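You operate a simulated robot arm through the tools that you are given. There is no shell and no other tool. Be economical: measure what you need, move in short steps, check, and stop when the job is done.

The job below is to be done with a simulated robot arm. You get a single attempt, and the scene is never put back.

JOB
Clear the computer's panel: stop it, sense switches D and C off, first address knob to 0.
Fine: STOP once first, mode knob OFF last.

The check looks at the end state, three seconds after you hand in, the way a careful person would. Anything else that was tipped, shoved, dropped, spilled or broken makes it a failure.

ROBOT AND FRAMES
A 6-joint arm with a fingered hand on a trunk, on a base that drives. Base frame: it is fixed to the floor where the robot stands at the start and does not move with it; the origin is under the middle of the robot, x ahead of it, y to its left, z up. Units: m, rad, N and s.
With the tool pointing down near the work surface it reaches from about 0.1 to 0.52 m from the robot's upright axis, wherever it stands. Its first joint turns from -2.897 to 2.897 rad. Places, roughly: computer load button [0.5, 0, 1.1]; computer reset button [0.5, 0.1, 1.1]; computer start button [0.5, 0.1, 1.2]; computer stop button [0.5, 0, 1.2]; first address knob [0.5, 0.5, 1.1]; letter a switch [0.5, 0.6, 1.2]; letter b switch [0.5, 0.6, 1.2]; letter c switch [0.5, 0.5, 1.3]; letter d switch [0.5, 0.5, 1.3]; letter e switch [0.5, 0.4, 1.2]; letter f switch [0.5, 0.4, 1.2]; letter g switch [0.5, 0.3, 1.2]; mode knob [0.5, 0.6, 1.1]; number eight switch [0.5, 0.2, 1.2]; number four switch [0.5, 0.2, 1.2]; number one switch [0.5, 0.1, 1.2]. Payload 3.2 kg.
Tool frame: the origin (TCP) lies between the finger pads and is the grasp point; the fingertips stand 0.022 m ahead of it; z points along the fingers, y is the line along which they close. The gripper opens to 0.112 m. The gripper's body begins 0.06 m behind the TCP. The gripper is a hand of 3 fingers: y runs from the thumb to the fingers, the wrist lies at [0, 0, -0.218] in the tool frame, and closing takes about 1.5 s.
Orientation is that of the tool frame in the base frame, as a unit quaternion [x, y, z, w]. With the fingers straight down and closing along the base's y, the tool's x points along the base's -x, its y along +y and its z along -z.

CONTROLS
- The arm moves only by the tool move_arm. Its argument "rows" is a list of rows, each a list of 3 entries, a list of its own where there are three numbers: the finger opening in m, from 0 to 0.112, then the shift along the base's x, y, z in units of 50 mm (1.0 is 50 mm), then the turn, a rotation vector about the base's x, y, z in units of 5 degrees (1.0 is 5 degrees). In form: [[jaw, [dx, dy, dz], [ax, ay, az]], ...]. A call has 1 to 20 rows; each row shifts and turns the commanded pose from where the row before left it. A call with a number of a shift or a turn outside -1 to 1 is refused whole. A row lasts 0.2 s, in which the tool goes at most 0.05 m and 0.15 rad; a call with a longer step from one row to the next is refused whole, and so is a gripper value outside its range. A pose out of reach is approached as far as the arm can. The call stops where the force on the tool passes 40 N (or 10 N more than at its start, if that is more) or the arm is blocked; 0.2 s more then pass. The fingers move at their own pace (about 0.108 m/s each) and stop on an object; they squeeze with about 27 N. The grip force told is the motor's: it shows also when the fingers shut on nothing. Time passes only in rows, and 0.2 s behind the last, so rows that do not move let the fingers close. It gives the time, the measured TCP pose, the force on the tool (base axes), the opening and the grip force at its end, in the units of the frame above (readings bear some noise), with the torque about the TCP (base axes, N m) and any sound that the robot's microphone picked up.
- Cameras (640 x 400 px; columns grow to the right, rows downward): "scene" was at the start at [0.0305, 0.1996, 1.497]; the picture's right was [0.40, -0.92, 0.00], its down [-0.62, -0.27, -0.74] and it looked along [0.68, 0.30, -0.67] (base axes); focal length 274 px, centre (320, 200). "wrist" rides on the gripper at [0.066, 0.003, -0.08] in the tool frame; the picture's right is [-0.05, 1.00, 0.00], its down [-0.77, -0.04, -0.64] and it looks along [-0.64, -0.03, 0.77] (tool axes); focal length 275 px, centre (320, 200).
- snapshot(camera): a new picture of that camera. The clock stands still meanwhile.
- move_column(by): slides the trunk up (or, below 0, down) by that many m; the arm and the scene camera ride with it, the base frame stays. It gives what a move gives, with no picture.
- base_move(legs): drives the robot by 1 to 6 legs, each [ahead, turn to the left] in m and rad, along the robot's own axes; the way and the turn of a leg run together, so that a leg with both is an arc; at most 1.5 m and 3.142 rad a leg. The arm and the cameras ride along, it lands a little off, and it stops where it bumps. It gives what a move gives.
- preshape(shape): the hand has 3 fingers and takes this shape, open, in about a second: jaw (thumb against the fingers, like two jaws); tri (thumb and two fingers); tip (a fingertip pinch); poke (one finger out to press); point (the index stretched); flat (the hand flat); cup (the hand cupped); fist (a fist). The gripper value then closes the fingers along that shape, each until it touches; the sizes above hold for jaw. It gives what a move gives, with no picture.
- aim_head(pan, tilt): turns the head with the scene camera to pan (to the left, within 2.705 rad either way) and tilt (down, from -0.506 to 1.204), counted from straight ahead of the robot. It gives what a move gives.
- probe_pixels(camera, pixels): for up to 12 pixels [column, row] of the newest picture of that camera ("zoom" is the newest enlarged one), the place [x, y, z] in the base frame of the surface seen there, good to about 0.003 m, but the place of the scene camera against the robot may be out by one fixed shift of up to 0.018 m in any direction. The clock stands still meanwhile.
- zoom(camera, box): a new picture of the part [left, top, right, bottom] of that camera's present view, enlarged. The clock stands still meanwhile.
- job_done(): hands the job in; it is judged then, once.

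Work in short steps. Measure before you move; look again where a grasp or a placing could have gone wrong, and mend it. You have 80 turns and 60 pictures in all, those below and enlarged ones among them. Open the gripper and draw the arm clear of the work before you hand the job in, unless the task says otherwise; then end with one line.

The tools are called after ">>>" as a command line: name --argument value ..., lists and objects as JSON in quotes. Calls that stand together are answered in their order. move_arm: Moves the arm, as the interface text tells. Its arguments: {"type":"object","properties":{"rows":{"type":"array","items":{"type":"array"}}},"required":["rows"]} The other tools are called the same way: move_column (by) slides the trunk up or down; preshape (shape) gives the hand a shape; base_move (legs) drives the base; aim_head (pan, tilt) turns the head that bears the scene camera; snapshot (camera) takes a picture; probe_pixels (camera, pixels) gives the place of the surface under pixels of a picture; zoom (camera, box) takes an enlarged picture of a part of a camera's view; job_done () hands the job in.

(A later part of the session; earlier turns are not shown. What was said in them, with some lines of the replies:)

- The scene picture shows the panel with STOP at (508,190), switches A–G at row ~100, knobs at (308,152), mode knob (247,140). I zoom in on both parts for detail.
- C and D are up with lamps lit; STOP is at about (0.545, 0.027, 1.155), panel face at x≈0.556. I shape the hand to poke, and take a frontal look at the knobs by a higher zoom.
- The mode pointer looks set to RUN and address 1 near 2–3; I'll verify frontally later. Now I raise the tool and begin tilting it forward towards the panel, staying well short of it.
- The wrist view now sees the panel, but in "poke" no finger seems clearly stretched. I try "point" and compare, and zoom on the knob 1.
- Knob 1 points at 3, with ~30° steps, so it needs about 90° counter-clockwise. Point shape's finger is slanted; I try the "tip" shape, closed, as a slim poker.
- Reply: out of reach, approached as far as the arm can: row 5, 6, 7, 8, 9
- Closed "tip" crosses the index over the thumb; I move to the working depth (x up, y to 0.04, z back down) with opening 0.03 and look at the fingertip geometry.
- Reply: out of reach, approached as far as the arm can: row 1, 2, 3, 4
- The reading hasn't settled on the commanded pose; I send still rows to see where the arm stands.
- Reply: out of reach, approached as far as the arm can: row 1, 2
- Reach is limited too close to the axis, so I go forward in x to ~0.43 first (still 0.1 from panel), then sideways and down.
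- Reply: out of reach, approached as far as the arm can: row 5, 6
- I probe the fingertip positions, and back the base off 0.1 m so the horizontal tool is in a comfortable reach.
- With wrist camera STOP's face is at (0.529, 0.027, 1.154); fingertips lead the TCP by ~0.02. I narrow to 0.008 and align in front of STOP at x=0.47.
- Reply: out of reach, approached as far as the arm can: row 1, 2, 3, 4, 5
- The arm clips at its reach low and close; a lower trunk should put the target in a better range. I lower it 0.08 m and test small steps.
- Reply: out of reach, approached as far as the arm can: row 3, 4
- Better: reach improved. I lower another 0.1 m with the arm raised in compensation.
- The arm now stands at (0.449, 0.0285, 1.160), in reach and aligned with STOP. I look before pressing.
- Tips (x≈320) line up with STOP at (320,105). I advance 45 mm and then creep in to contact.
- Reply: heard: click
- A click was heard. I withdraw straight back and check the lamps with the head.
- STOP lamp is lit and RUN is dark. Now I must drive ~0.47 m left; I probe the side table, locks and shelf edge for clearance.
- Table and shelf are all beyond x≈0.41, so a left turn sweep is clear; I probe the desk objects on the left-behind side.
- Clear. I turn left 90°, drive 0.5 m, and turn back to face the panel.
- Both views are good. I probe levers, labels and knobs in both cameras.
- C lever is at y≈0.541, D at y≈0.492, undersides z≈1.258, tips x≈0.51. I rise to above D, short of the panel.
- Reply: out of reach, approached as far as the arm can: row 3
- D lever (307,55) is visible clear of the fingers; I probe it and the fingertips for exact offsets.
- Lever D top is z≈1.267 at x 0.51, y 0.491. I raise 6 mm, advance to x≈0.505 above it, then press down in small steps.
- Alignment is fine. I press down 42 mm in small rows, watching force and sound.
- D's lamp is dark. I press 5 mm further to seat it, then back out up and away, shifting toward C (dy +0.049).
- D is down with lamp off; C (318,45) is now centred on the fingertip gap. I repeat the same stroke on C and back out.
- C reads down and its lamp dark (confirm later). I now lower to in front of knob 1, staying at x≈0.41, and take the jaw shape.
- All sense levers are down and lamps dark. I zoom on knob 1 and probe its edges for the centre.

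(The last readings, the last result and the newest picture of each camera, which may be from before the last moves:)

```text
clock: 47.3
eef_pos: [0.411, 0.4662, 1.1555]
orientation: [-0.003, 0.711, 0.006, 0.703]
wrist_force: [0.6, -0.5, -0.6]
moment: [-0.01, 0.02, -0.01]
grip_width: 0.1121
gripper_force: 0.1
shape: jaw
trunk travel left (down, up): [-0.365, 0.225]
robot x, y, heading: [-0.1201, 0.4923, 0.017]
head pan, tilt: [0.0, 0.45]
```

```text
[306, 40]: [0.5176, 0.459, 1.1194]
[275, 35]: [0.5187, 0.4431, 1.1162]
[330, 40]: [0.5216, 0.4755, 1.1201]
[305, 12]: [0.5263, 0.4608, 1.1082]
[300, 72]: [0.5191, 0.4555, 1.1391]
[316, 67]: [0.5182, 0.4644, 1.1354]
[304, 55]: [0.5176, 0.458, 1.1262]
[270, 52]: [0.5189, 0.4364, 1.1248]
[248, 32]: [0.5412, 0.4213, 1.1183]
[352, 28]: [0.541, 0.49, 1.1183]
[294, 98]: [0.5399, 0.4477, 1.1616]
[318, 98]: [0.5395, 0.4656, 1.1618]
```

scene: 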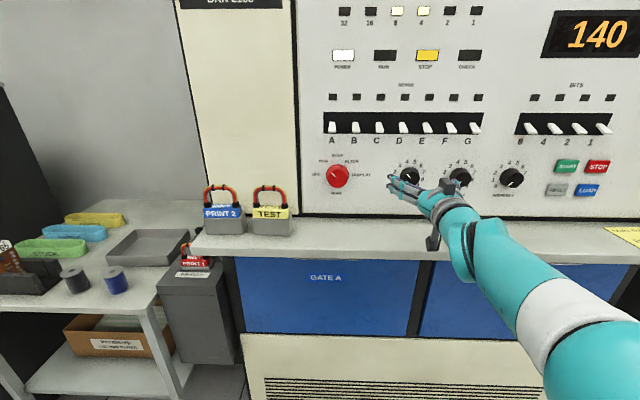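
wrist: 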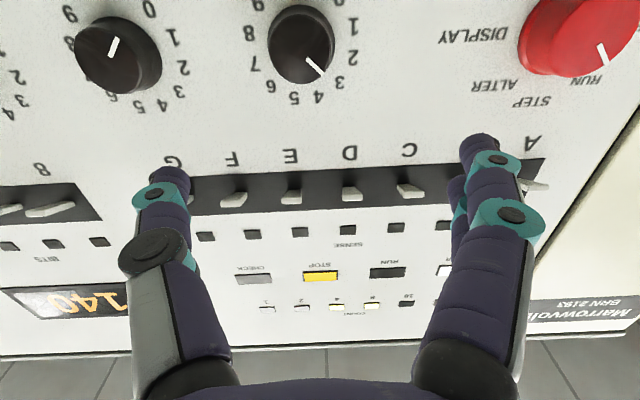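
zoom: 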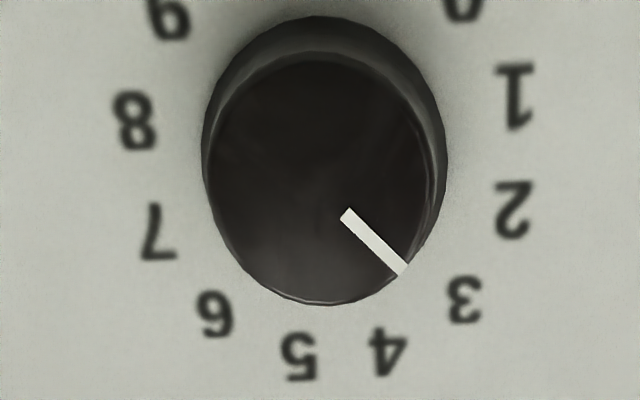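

Label geometry shows 30° steps, the pointer at 3 (0 lies 90° counter-clockwise), knob centre ≈(y 0.460, z 1.125), front face x≈0.518. I pre-roll the hand +45° and approach to x≈0.44.

>>> move_arm --rows '[[0.07, [0, -0.012, -0.067], [1, 0, 0]], [0.07, [0, -0.012, -0.067], [1, 0, 0]], [0.07, [0, -0.012, -0.067], [1, 0, 0]], [0.07, [0, -0.012, -0.067], [1, 0, 0]], [0.07, [0.12, -0.012, -0.067], [1, 0, 0]], [0.07, [0.12, -0.012, -0.067], [1, 0, 0]], [0.07, [0.12, -0.012, -0.067], [1, 0, 0]], [0.07, [0.12, -0.012, -0.067], [1, 0, 0]], [0.07, [0.12, -0.012, -0.067], [1, 0, 0]], [0.07, [0, 0, 0], [0, 0, 0]]]'

>>> snapshot --camera "wrist"

```text
clock: 49.5
eef_pos: [0.4415, 0.4609, 1.123]
orientation: [0.267, 0.655, 0.277, 0.651]
wrist_force: [-0.7, -0.1, 0.1]
moment: [0.03, -0.02, 0.0]
grip_width: 0.0704
gripper_force: 0.1
shape: jaw
trunk travel left (down, up): [-0.365, 0.225]
robot x, y, heading: [-0.1183, 0.4924, 0.021]
head pan, tilt: [0.0, 0.45]
```

```text
23 pictures are left
```

wrist: 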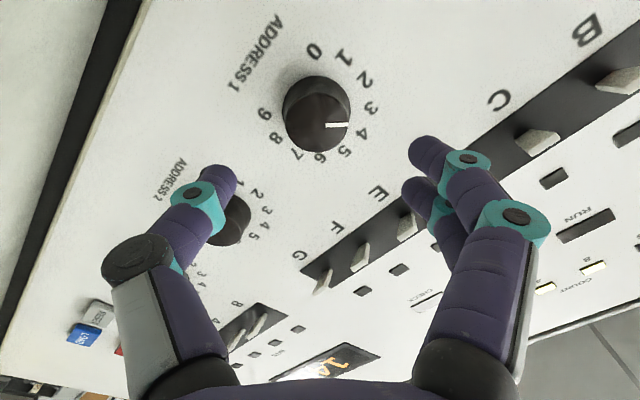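

The knob appears at (316,115) between the fingers (~325). I probe its face again for a second centre estimate.

>>> probe_pixels --camera "wrist" --pixels '[[318, 122], [292, 122], [316, 100], [316, 148], [344, 125], [315, 52], [371, 108], [265, 115], [275, 138], [343, 57], [347, 152]]'

```text
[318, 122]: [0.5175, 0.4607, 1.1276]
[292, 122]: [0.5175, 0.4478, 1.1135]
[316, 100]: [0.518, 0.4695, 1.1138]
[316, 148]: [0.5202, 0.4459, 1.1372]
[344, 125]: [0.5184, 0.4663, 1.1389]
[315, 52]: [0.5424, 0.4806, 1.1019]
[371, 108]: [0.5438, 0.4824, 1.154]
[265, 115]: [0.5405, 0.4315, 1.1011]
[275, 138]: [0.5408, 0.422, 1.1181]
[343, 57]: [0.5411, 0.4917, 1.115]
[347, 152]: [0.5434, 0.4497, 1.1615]
```

Centre estimate refined to (y 0.457, z 1.126). I correct, advance to x≈0.508 with fingers open, and check.

>>> move_arm --rows '[[0.065, [0.3, -0.08, 0.06], [0, 0, 0]], [0.065, [0.4, 0, 0], [0, 0, 0]], [0.065, [0.4, 0, 0], [0, 0, 0]], [0.065, [0.23, 0, 0], [0, 0, 0]], [0.065, [0, 0, 0], [0, 0, 0]]]'

>>> snapshot --camera "wrist"

```text
clock: 50.7
eef_pos: [0.508, 0.4558, 1.1275]
orientation: [0.268, 0.654, 0.276, 0.651]
wrist_force: [-0.2, 0.2, -0.1]
moment: [0.0, 0.0, 0.0]
grip_width: 0.0656
gripper_force: 0.1
shape: jaw
trunk travel left (down, up): [-0.365, 0.225]
robot x, y, heading: [-0.1188, 0.4909, 0.019]
head pan, tilt: [0.0, 0.45]
```

```text
22 pictures are left
```

wrist: 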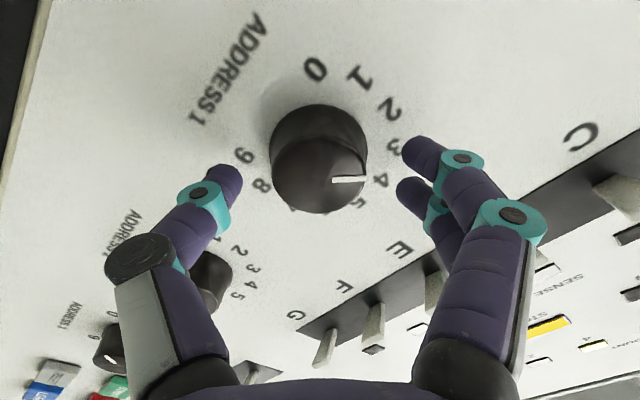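

The knob is centred between thumb (235,190) and fingers (405,180). I close on it.

>>> move_arm --rows '[[0.02, [0, 0, 0], [0, 0, 0]], [0.02, [0, 0, 0], [0, 0, 0]], [0.02, [0, 0, 0], [0, 0, 0]], [0.02, [0, 0, 0], [0, 0, 0]], [0.02, [0, 0, 0], [0, 0, 0]], [0.02, [0, 0, 0], [0, 0, 0]]]'

>>> snapshot --camera "wrist"

```text
clock: 52.1
eef_pos: [0.5061, 0.4561, 1.1266]
orientation: [0.268, 0.654, 0.276, 0.651]
wrist_force: [0.9, -1.9, 1.8]
moment: [0.02, -0.02, -0.03]
grip_width: 0.0305
gripper_force: 27.3
shape: jaw
trunk travel left (down, up): [-0.365, 0.225]
robot x, y, heading: [-0.1134, 0.4936, 0.021]
head pan, tilt: [0.0, 0.45]
```

```text
21 pictures are left
```

wrist: 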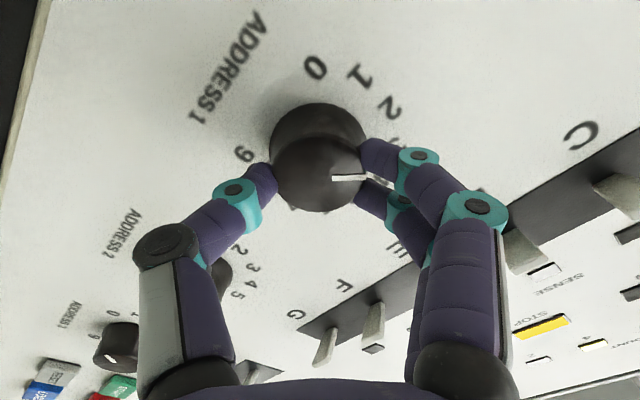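

Firm grip (27 N at 30 mm). I turn −30° about x and check that the pointer follows.

>>> move_arm --rows '[[0.02, [0, 0, 0], [-1, 0, 0]], [0.02, [0, 0, 0], [-1, 0, 0]], [0.02, [0, 0, 0], [-1, 0, 0]], [0.02, [0, 0, 0], [-1, 0, 0]], [0.02, [0, 0, 0], [-1, 0, 0]], [0.02, [0, 0, 0], [-1, 0, 0]]]'

>>> snapshot --camera "wrist"

```text
clock: 53.5
eef_pos: [0.5071, 0.4557, 1.1268]
orientation: [0.089, 0.703, 0.097, 0.699]
wrist_force: [6.3, -2.0, 10.5]
moment: [-0.01, -0.14, -0.06]
grip_width: 0.0303
gripper_force: 27.1
shape: jaw
trunk travel left (down, up): [-0.365, 0.225]
robot x, y, heading: [-0.1199, 0.4892, 0.029]
head pan, tilt: [0.0, 0.45]
```

```text
20 pictures are left
```

wrist: 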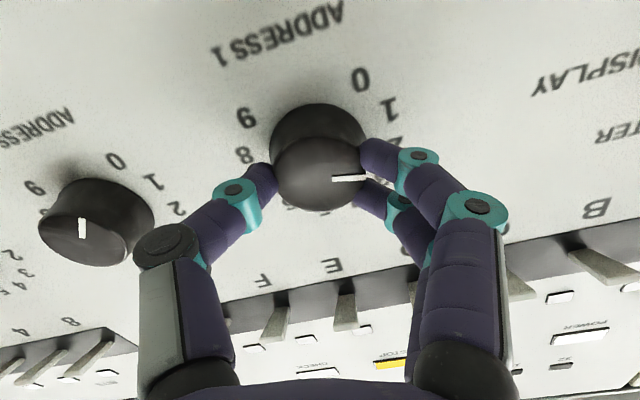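

The pointer turned with the hand. I continue the remaining −60°.

>>> move_arm --rows '[[0.02, [0, 0, 0], [-1, 0, 0]], [0.02, [0, 0, 0], [-1, 0, 0]], [0.02, [0, 0, 0], [-1, 0, 0]], [0.02, [0, 0, 0], [-1, 0, 0]], [0.02, [0, 0, 0], [-1, 0, 0]], [0.02, [0, 0, 0], [-1, 0, 0]], [0.02, [0, 0, 0], [-1, 0, 0]], [0.02, [0, 0, 0], [-1, 0, 0]], [0.02, [0, 0, 0], [-1, 0, 0]], [0.02, [0, 0, 0], [-1, 0, 0]], [0.02, [0, 0, 0], [-1, 0, 0]], [0.02, [0, 0, 0], [-1, 0, 0]]]'

>>> snapshot --camera "wrist"

```text
clock: 56.1
eef_pos: [0.5078, 0.4583, 1.1252]
orientation: [-0.272, 0.658, -0.269, 0.649]
wrist_force: [3.5, 6.5, 8.7]
moment: [-0.03, -0.11, 0.12]
grip_width: 0.0305
gripper_force: 27.5
shape: jaw
trunk travel left (down, up): [-0.365, 0.225]
robot x, y, heading: [-0.1168, 0.493, 0.029]
head pan, tilt: [0.0, 0.45]
```

```text
19 pictures are left
```

wrist: 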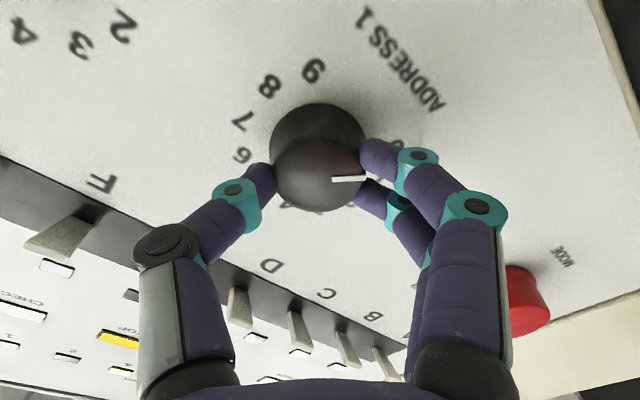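

The knob turned a full 90° with the hand. I open, withdraw and check the pointer.

>>> move_arm --rows '[[0.07, [0, 0, 0], [0, 0, 0]], [0.07, [0, 0, 0], [0, 0, 0]], [0.07, [0, 0, 0], [0, 0, 0]], [0.07, [-0.4, 0, 0], [0, 0, 0]], [0.07, [-0.5, 0, 0], [0, 0, 0]], [0.07, [-0.5, 0, 0], [0, 0, 0]], [0.07, [-0.5, 0, 0], [0, 0, 0]], [0.07, [0, 0, 0], [0, 0, 0]]]'

>>> zoom --camera "wrist" --box '[160, 0, 560, 250]'

```text
clock: 57.9
eef_pos: [0.4115, 0.455, 1.1257]
orientation: [-0.272, 0.658, -0.267, 0.649]
wrist_force: [0.4, -0.2, 0.9]
moment: [0.02, -0.02, -0.02]
grip_width: 0.0699
gripper_force: 0.0
shape: jaw
trunk travel left (down, up): [-0.365, 0.225]
robot x, y, heading: [-0.1175, 0.4951, 0.025]
head pan, tilt: [0.0, 0.45]
```

```text
1.60 times, centred on (360, 125) of wrist
```

zoom: 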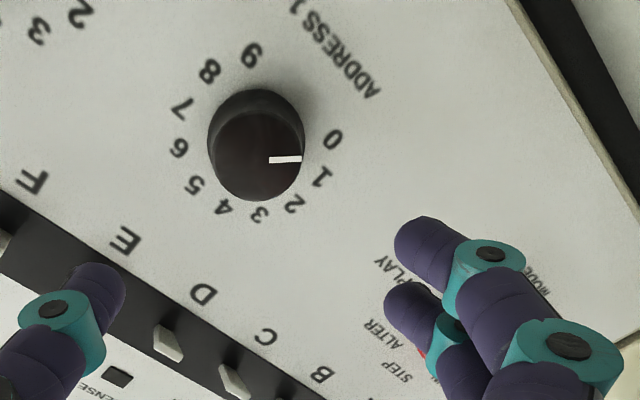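

The pointer lines up with 0. Now I roll back to 0° while moving left to the mode knob (y≈0.63), with fingers open.

>>> move_arm --rows '[[0.08, [0, 0.38, 0], [1, 0, 0]], [0.08, [0, 0.38, 0], [1, 0, 0]], [0.08, [0, 0.38, 0], [1, 0, 0]], [0.08, [0, 0.38, 0], [1, 0, 0]], [0.08, [0, 0.38, 0], [1, 0, 0]], [0.08, [0, 0.38, 0], [1, 0, 0]], [0.08, [0, 0.38, 0], [1, 0, 0]], [0.08, [0, 0.38, 0], [1, 0, 0]], [0.08, [0, 0.38, 0], [1, 0, 0]], [0.08, [0, 0, 0], [0, 0, 0]]]'

>>> snapshot --camera "wrist"

>>> snapshot --camera "scene"

```text
clock: 60.1
eef_pos: [0.4131, 0.6277, 1.1272]
orientation: [-0.002, 0.71, 0.005, 0.704]
wrist_force: [0.3, 0.1, 0.7]
moment: [0.02, 0.0, 0.0]
grip_width: 0.0796
gripper_force: 0.0
shape: jaw
trunk travel left (down, up): [-0.365, 0.225]
robot x, y, heading: [-0.1139, 0.4937, 0.024]
head pan, tilt: [0.0, 0.45]
```

```text
17 pictures are left
```

wrist: 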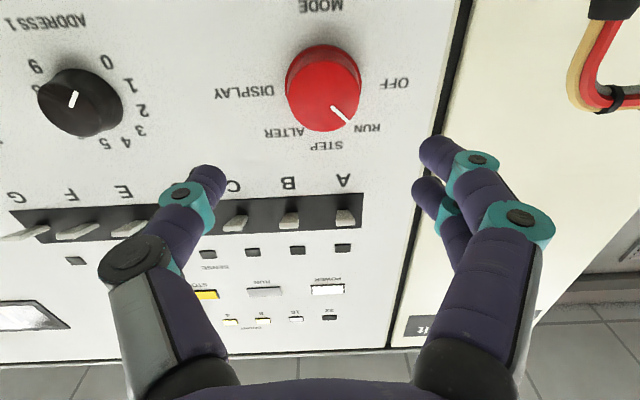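

```text
16 pictures are left
```

scene: 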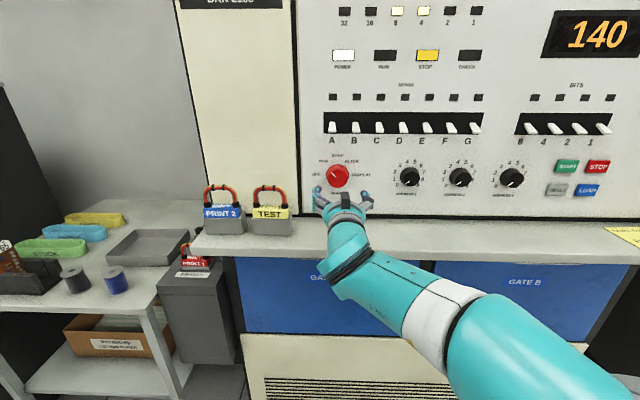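

Mode pointer is at RUN with OFF 45° further CCW. I probe the mode knob for its centre and zoom on address 1 for confirmation.

>>> probe_pixels --camera "wrist" --pixels '[[323, 95], [292, 95], [357, 95], [325, 66], [325, 124], [395, 83], [244, 92], [367, 128], [283, 132], [325, 145], [322, 5]]'

>>> zoom --camera "scene" --box '[310, 140, 540, 225]'

```text
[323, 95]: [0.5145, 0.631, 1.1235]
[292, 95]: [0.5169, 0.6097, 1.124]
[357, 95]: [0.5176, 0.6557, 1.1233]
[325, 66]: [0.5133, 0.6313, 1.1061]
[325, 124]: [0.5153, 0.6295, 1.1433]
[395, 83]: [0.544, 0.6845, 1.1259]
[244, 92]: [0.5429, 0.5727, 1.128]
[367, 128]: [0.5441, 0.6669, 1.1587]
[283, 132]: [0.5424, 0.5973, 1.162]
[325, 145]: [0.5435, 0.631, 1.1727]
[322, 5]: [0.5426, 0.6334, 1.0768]
```

```text
2.78 times, centred on (425, 182) of scene
```

zoom: 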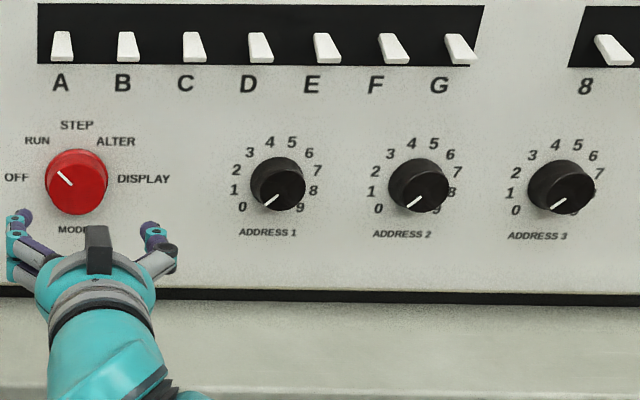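

Address 1 now matches the other knobs at 0. Mode knob centre ≈(0.631, 1.126), ~48 mm wide; I advance to x≈0.507 and close.

>>> move_arm --rows '[[0.08, [0.4, 0.06, 0], [0, 0, 0]], [0.08, [0.5, 0, 0], [0, 0, 0]], [0.08, [0.5, 0, 0], [0, 0, 0]], [0.08, [0.48, 0, 0], [0, 0, 0]], [0.08, [0, 0, 0], [0, 0, 0]]]'

>>> snapshot --camera "wrist"

```text
clock: 61.3
eef_pos: [0.5069, 0.6305, 1.1257]
orientation: [-0.003, 0.71, 0.005, 0.704]
wrist_force: [0.5, 0.2, -0.8]
moment: [0.0, 0.01, 0.02]
grip_width: 0.0795
gripper_force: 0.1
shape: jaw
trunk travel left (down, up): [-0.365, 0.225]
robot x, y, heading: [-0.1203, 0.4942, 0.022]
head pan, tilt: [0.0, 0.45]
```

```text
14 pictures are left
```

wrist: 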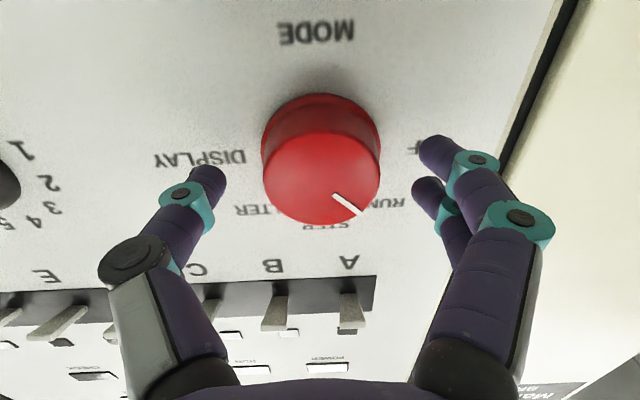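

The knob sits midway between the fingers. I close on it and turn −45° about x.

>>> move_arm --rows '[[0.035, [0, 0, 0], [0, 0, 0]], [0.035, [0, 0, 0], [0, 0, 0]], [0.035, [0, 0, 0], [0, 0, 0]], [0.035, [0, 0, 0], [0, 0, 0]], [0.035, [0, 0, 0], [0, 0, 0]], [0.035, [0, 0, 0], [0, 0, 0]]]'

>>> move_arm --rows '[[0.035, [0, 0, 0], [-1, 0, 0]], [0.035, [0, 0, 0], [-1, 0, 0]], [0.035, [0, 0, 0], [-1, 0, 0]], [0.035, [0, 0, 0], [-1, 0, 0]], [0.035, [0, 0, 0], [-1, 0, 0]], [0.035, [0, 0, 0], [-1, 0, 0]], [0.035, [0, 0, 0], [-1, 0, 0]], [0.035, [0, 0, 0], [-1, 0, 0]], [0.035, [0, 0, 0], [-1, 0, 0]]]'

>>> snapshot --camera "wrist"

```text
clock: 62.7
eef_pos: [0.5074, 0.6303, 1.1248]
orientation: [-0.003, 0.711, 0.006, 0.703]
wrist_force: [-0.1, -0.5, 0.5]
moment: [0.01, -0.02, -0.04]
grip_width: 0.0408
gripper_force: 27.1
shape: jaw
trunk travel left (down, up): [-0.365, 0.225]
robot x, y, heading: [-0.1186, 0.4928, 0.022]
head pan, tilt: [0.0, 0.45]
```

```text
clock: 64.7
eef_pos: [0.5056, 0.6158, 1.1025]
orientation: [-0.27, 0.66, -0.266, 0.649]
wrist_force: [3.7, -15.0, -12.1]
moment: [0.15, 0.27, -0.25]
grip_width: 0.0227
gripper_force: 26.9
shape: jaw
out of reach, approached as far as the arm can: row 8, 9
trunk travel left (down, up): [-0.365, 0.225]
robot x, y, heading: [-0.1201, 0.4939, 0.02]
head pan, tilt: [0.0, 0.45]
```

```text
13 pictures are left
```

wrist: 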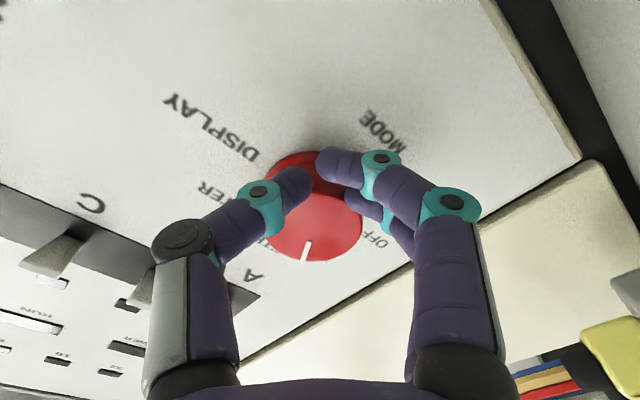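

Reach clipped at the end of the turn and the grip slid off the knob (TCP moved to 0.616, 1.10). I open, draw straight back and inspect.

>>> move_arm --rows '[[0.08, [0, 0, 0], [0, 0, 0]], [0.08, [0, 0, 0], [0, 0, 0]], [0.08, [0, 0, 0], [0, 0, 0]], [0.08, [-0.4, 0, 0], [0, 0, 0]], [0.08, [-0.5, 0, 0], [0, 0, 0]], [0.08, [-0.5, 0, 0], [0, 0, 0]], [0.08, [-0.5, 0, 0], [0, 0, 0]], [0.08, [0, 0, 0], [0, 0, 0]]]'

>>> zoom --camera "scene" --box '[300, 90, 500, 215]'

```text
clock: 66.5
eef_pos: [0.4068, 0.6187, 1.1056]
orientation: [-0.271, 0.658, -0.268, 0.649]
wrist_force: [0.6, 0.1, 0.1]
moment: [0.0, -0.01, 0.02]
grip_width: 0.0797
gripper_force: 0.0
shape: jaw
trunk travel left (down, up): [-0.365, 0.225]
robot x, y, heading: [-0.1173, 0.4926, 0.021]
head pan, tilt: [0.0, 0.45]
```

```text
3.20 times, centred on (400, 152) of scene
```

zoom: 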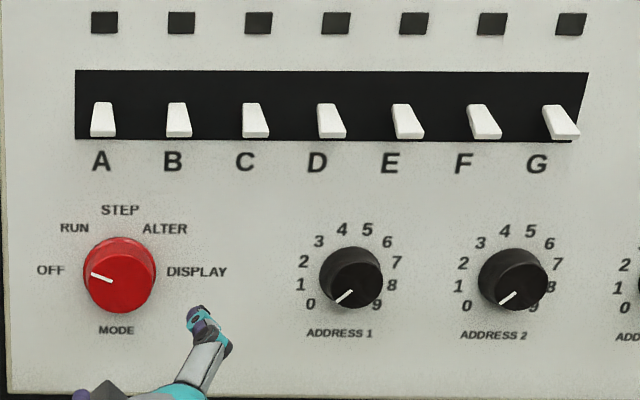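

The pointer stopped about halfway, ~22° short of OFF. I re-approach with roll +22° so the remaining turn ends near roll 0 (reachable).

>>> move_arm --rows '[[0.08, [0, 0.02, 0.031], [1, 0, 0]], [0.08, [0, 0.02, 0.031], [1, 0, 0]], [0.08, [0, 0.02, 0.031], [1, 0, 0]], [0.08, [0, 0.02, 0.031], [1, 0, 0]], [0.08, [0, 0.02, 0.031], [1, 0, 0]], [0.08, [0, 0.02, 0.031], [1, 0, 0]], [0.08, [0, 0.02, 0.031], [1, 0, 0]], [0.08, [0, 0.02, 0.031], [1, 0, 0]], [0.08, [0, 0.02, 0.031], [1, 0, 0]], [0.08, [0, 0.02, 0.031], [1, 0, 0]], [0.08, [0, 0.02, 0.031], [1, 0, 0]], [0.08, [0, 0.02, 0.031], [1, 0, 0]], [0.08, [0, 0.02, 0.03], [1, 0, 0]], [0.08, [0, 0, 0], [0.4, 0, 0]], [0.08, [0, 0, 0], [0, 0, 0]]]'

>>> snapshot --camera "wrist"

```text
clock: 69.7
eef_pos: [0.4075, 0.6342, 1.1275]
orientation: [0.132, 0.696, 0.14, 0.691]
wrist_force: [0.7, -0.4, 0.2]
moment: [0.0, -0.02, 0.04]
grip_width: 0.0798
gripper_force: 0.1
shape: jaw
trunk travel left (down, up): [-0.365, 0.225]
robot x, y, heading: [-0.1183, 0.4915, 0.016]
head pan, tilt: [0.0, 0.45]
```

```text
11 pictures are left
```

wrist: 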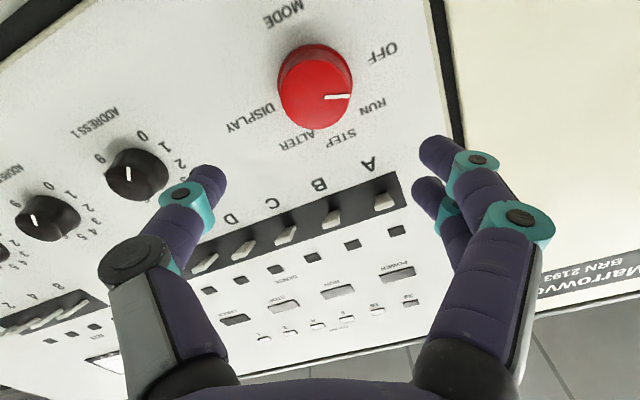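

Pointer is at about −5° in picture, OFF at −26°, RUN +20°: ~22° remain. I advance, close, and check the grip.

>>> move_arm --rows '[[0.08, [0.5, -0.06, -0.03], [0, 0, 0]], [0.08, [0.5, 0, 0], [0, 0, 0]], [0.08, [0.5, 0, 0], [0, 0, 0]], [0.08, [0.5, 0, 0], [0, 0, 0]], [0.08, [0, 0, 0], [0, 0, 0]], [0.035, [0, 0, 0], [0, 0, 0]], [0.035, [0, 0, 0], [0, 0, 0]], [0.035, [0, 0, 0], [0, 0, 0]], [0.035, [0, 0, 0], [0, 0, 0]], [0.035, [0, 0, 0], [0, 0, 0]], [0.035, [0, 0, 0], [0, 0, 0]]]'

>>> move_arm --rows '[[0.035, [0, 0, 0], [-0.75, 0, 0]], [0.035, [0, 0, 0], [-0.75, 0, 0]], [0.035, [0, 0, 0], [-0.75, 0, 0]], [0.035, [0, 0, 0], [-0.75, 0, 0]], [0.035, [0, 0, 0], [-0.75, 0, 0]], [0.035, [0, 0, 0], [-0.75, 0, 0]], [0.035, [0, 0, 0], [0, 0, 0]]]'

>>> snapshot --camera "wrist"

```text
clock: 72.1
eef_pos: [0.5077, 0.631, 1.1281]
orientation: [0.132, 0.696, 0.14, 0.692]
wrist_force: [0.6, -2.0, 2.2]
moment: [0.01, -0.03, -0.02]
grip_width: 0.0405
gripper_force: 26.7
shape: jaw
trunk travel left (down, up): [-0.365, 0.225]
robot x, y, heading: [-0.1212, 0.4938, 0.019]
head pan, tilt: [0.0, 0.45]
```

```text
clock: 73.7
eef_pos: [0.5072, 0.6306, 1.1272]
orientation: [-0.005, 0.709, 0.002, 0.705]
wrist_force: [13.8, 6.3, 20.8]
moment: [0.17, -0.32, 0.13]
grip_width: 0.0394
gripper_force: 26.9
shape: jaw
trunk travel left (down, up): [-0.365, 0.225]
robot x, y, heading: [-0.1174, 0.4919, 0.023]
head pan, tilt: [0.0, 0.45]
```

```text
10 pictures are left
```

wrist: 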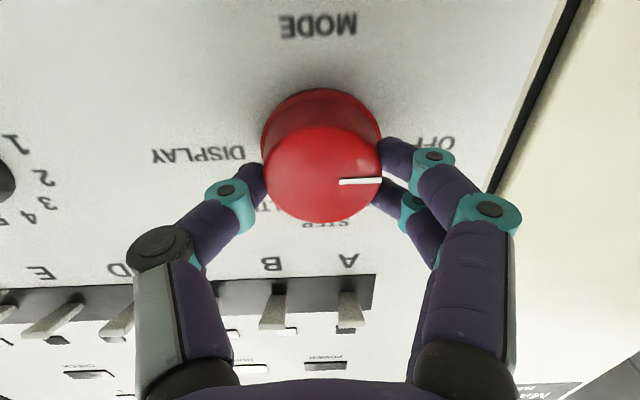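

The pointer is now level at OFF and the POWER lamp (325,365) went dark. I open and withdraw well clear.

>>> move_arm --rows '[[0.08, [0, 0, 0], [0, 0, 0]], [0.08, [0, 0, 0], [0, 0, 0]], [0.08, [0, 0, 0], [0, 0, 0]], [0.08, [-0.4, 0, 0], [0, 0, 0]], [0.08, [-0.5, 0, 0], [0, 0, 0]], [0.08, [-0.5, 0, 0], [0, 0, 0]], [0.08, [-0.5, 0, 0], [0, 0, 0]], [0.1, [-0.5, -0.4, 0], [0, 0, 0]], [0.1, [-0.2, -0.4, 0], [0, 0, 0]], [0.1, [0, 0, 0], [0, 0, 0]]]'

>>> snapshot --camera "scene"

>>> zoom --camera "scene" --box '[300, 90, 500, 215]'

>>> snapshot --camera "wrist"

```text
clock: 75.9
eef_pos: [0.3776, 0.5889, 1.1262]
orientation: [-0.005, 0.71, 0.002, 0.704]
wrist_force: [-0.2, -0.3, -0.1]
moment: [-0.04, -0.02, -0.02]
grip_width: 0.0995
gripper_force: 0.2
shape: jaw
trunk travel left (down, up): [-0.365, 0.225]
robot x, y, heading: [-0.1173, 0.4934, 0.028]
head pan, tilt: [0.0, 0.45]
```

```text
9 pictures are left
```

scene: 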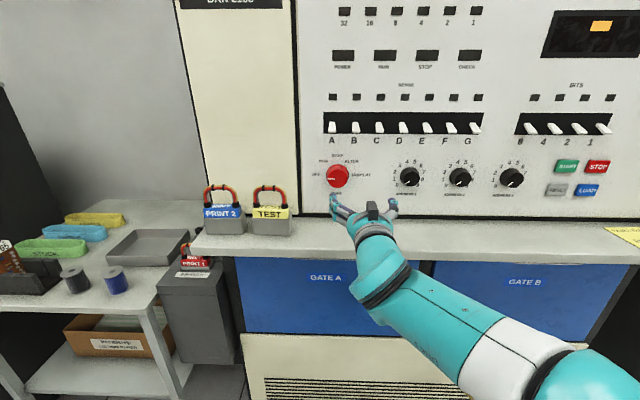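

```text
3.20 times, centred on (400, 152) of scene
```

zoom: 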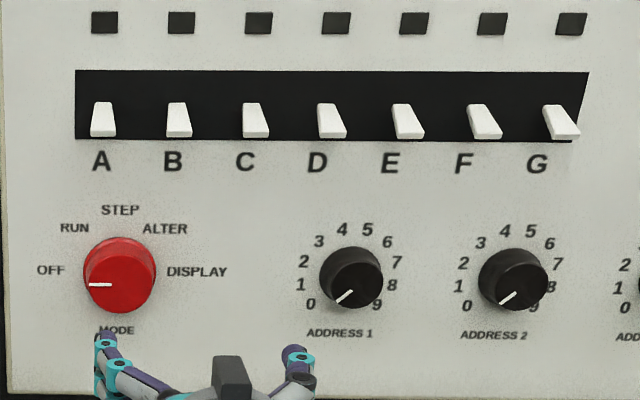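

```text
7 pictures are left
```

wrist: 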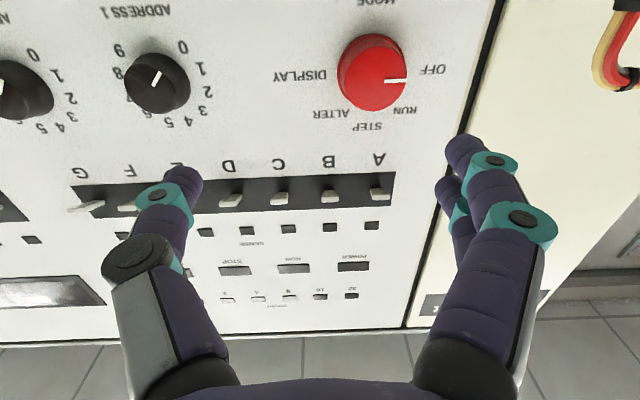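

All lamps are dark, the mode knob is at OFF, address 1 at 0, C and D are down, and the arm is clear, so I hand in.

>>> job_done

```text
The job is handed in.
```

The panel is cleared and the job is handed in: I pressed STOP once first, put switches D and C off, set the first address knob to 0, and turned the mode knob to OFF last. My grip slipped partway through the mode knob's turn, so it took a second grasp to reach OFF. The last pictures show every lamp dark and nothing else moved.
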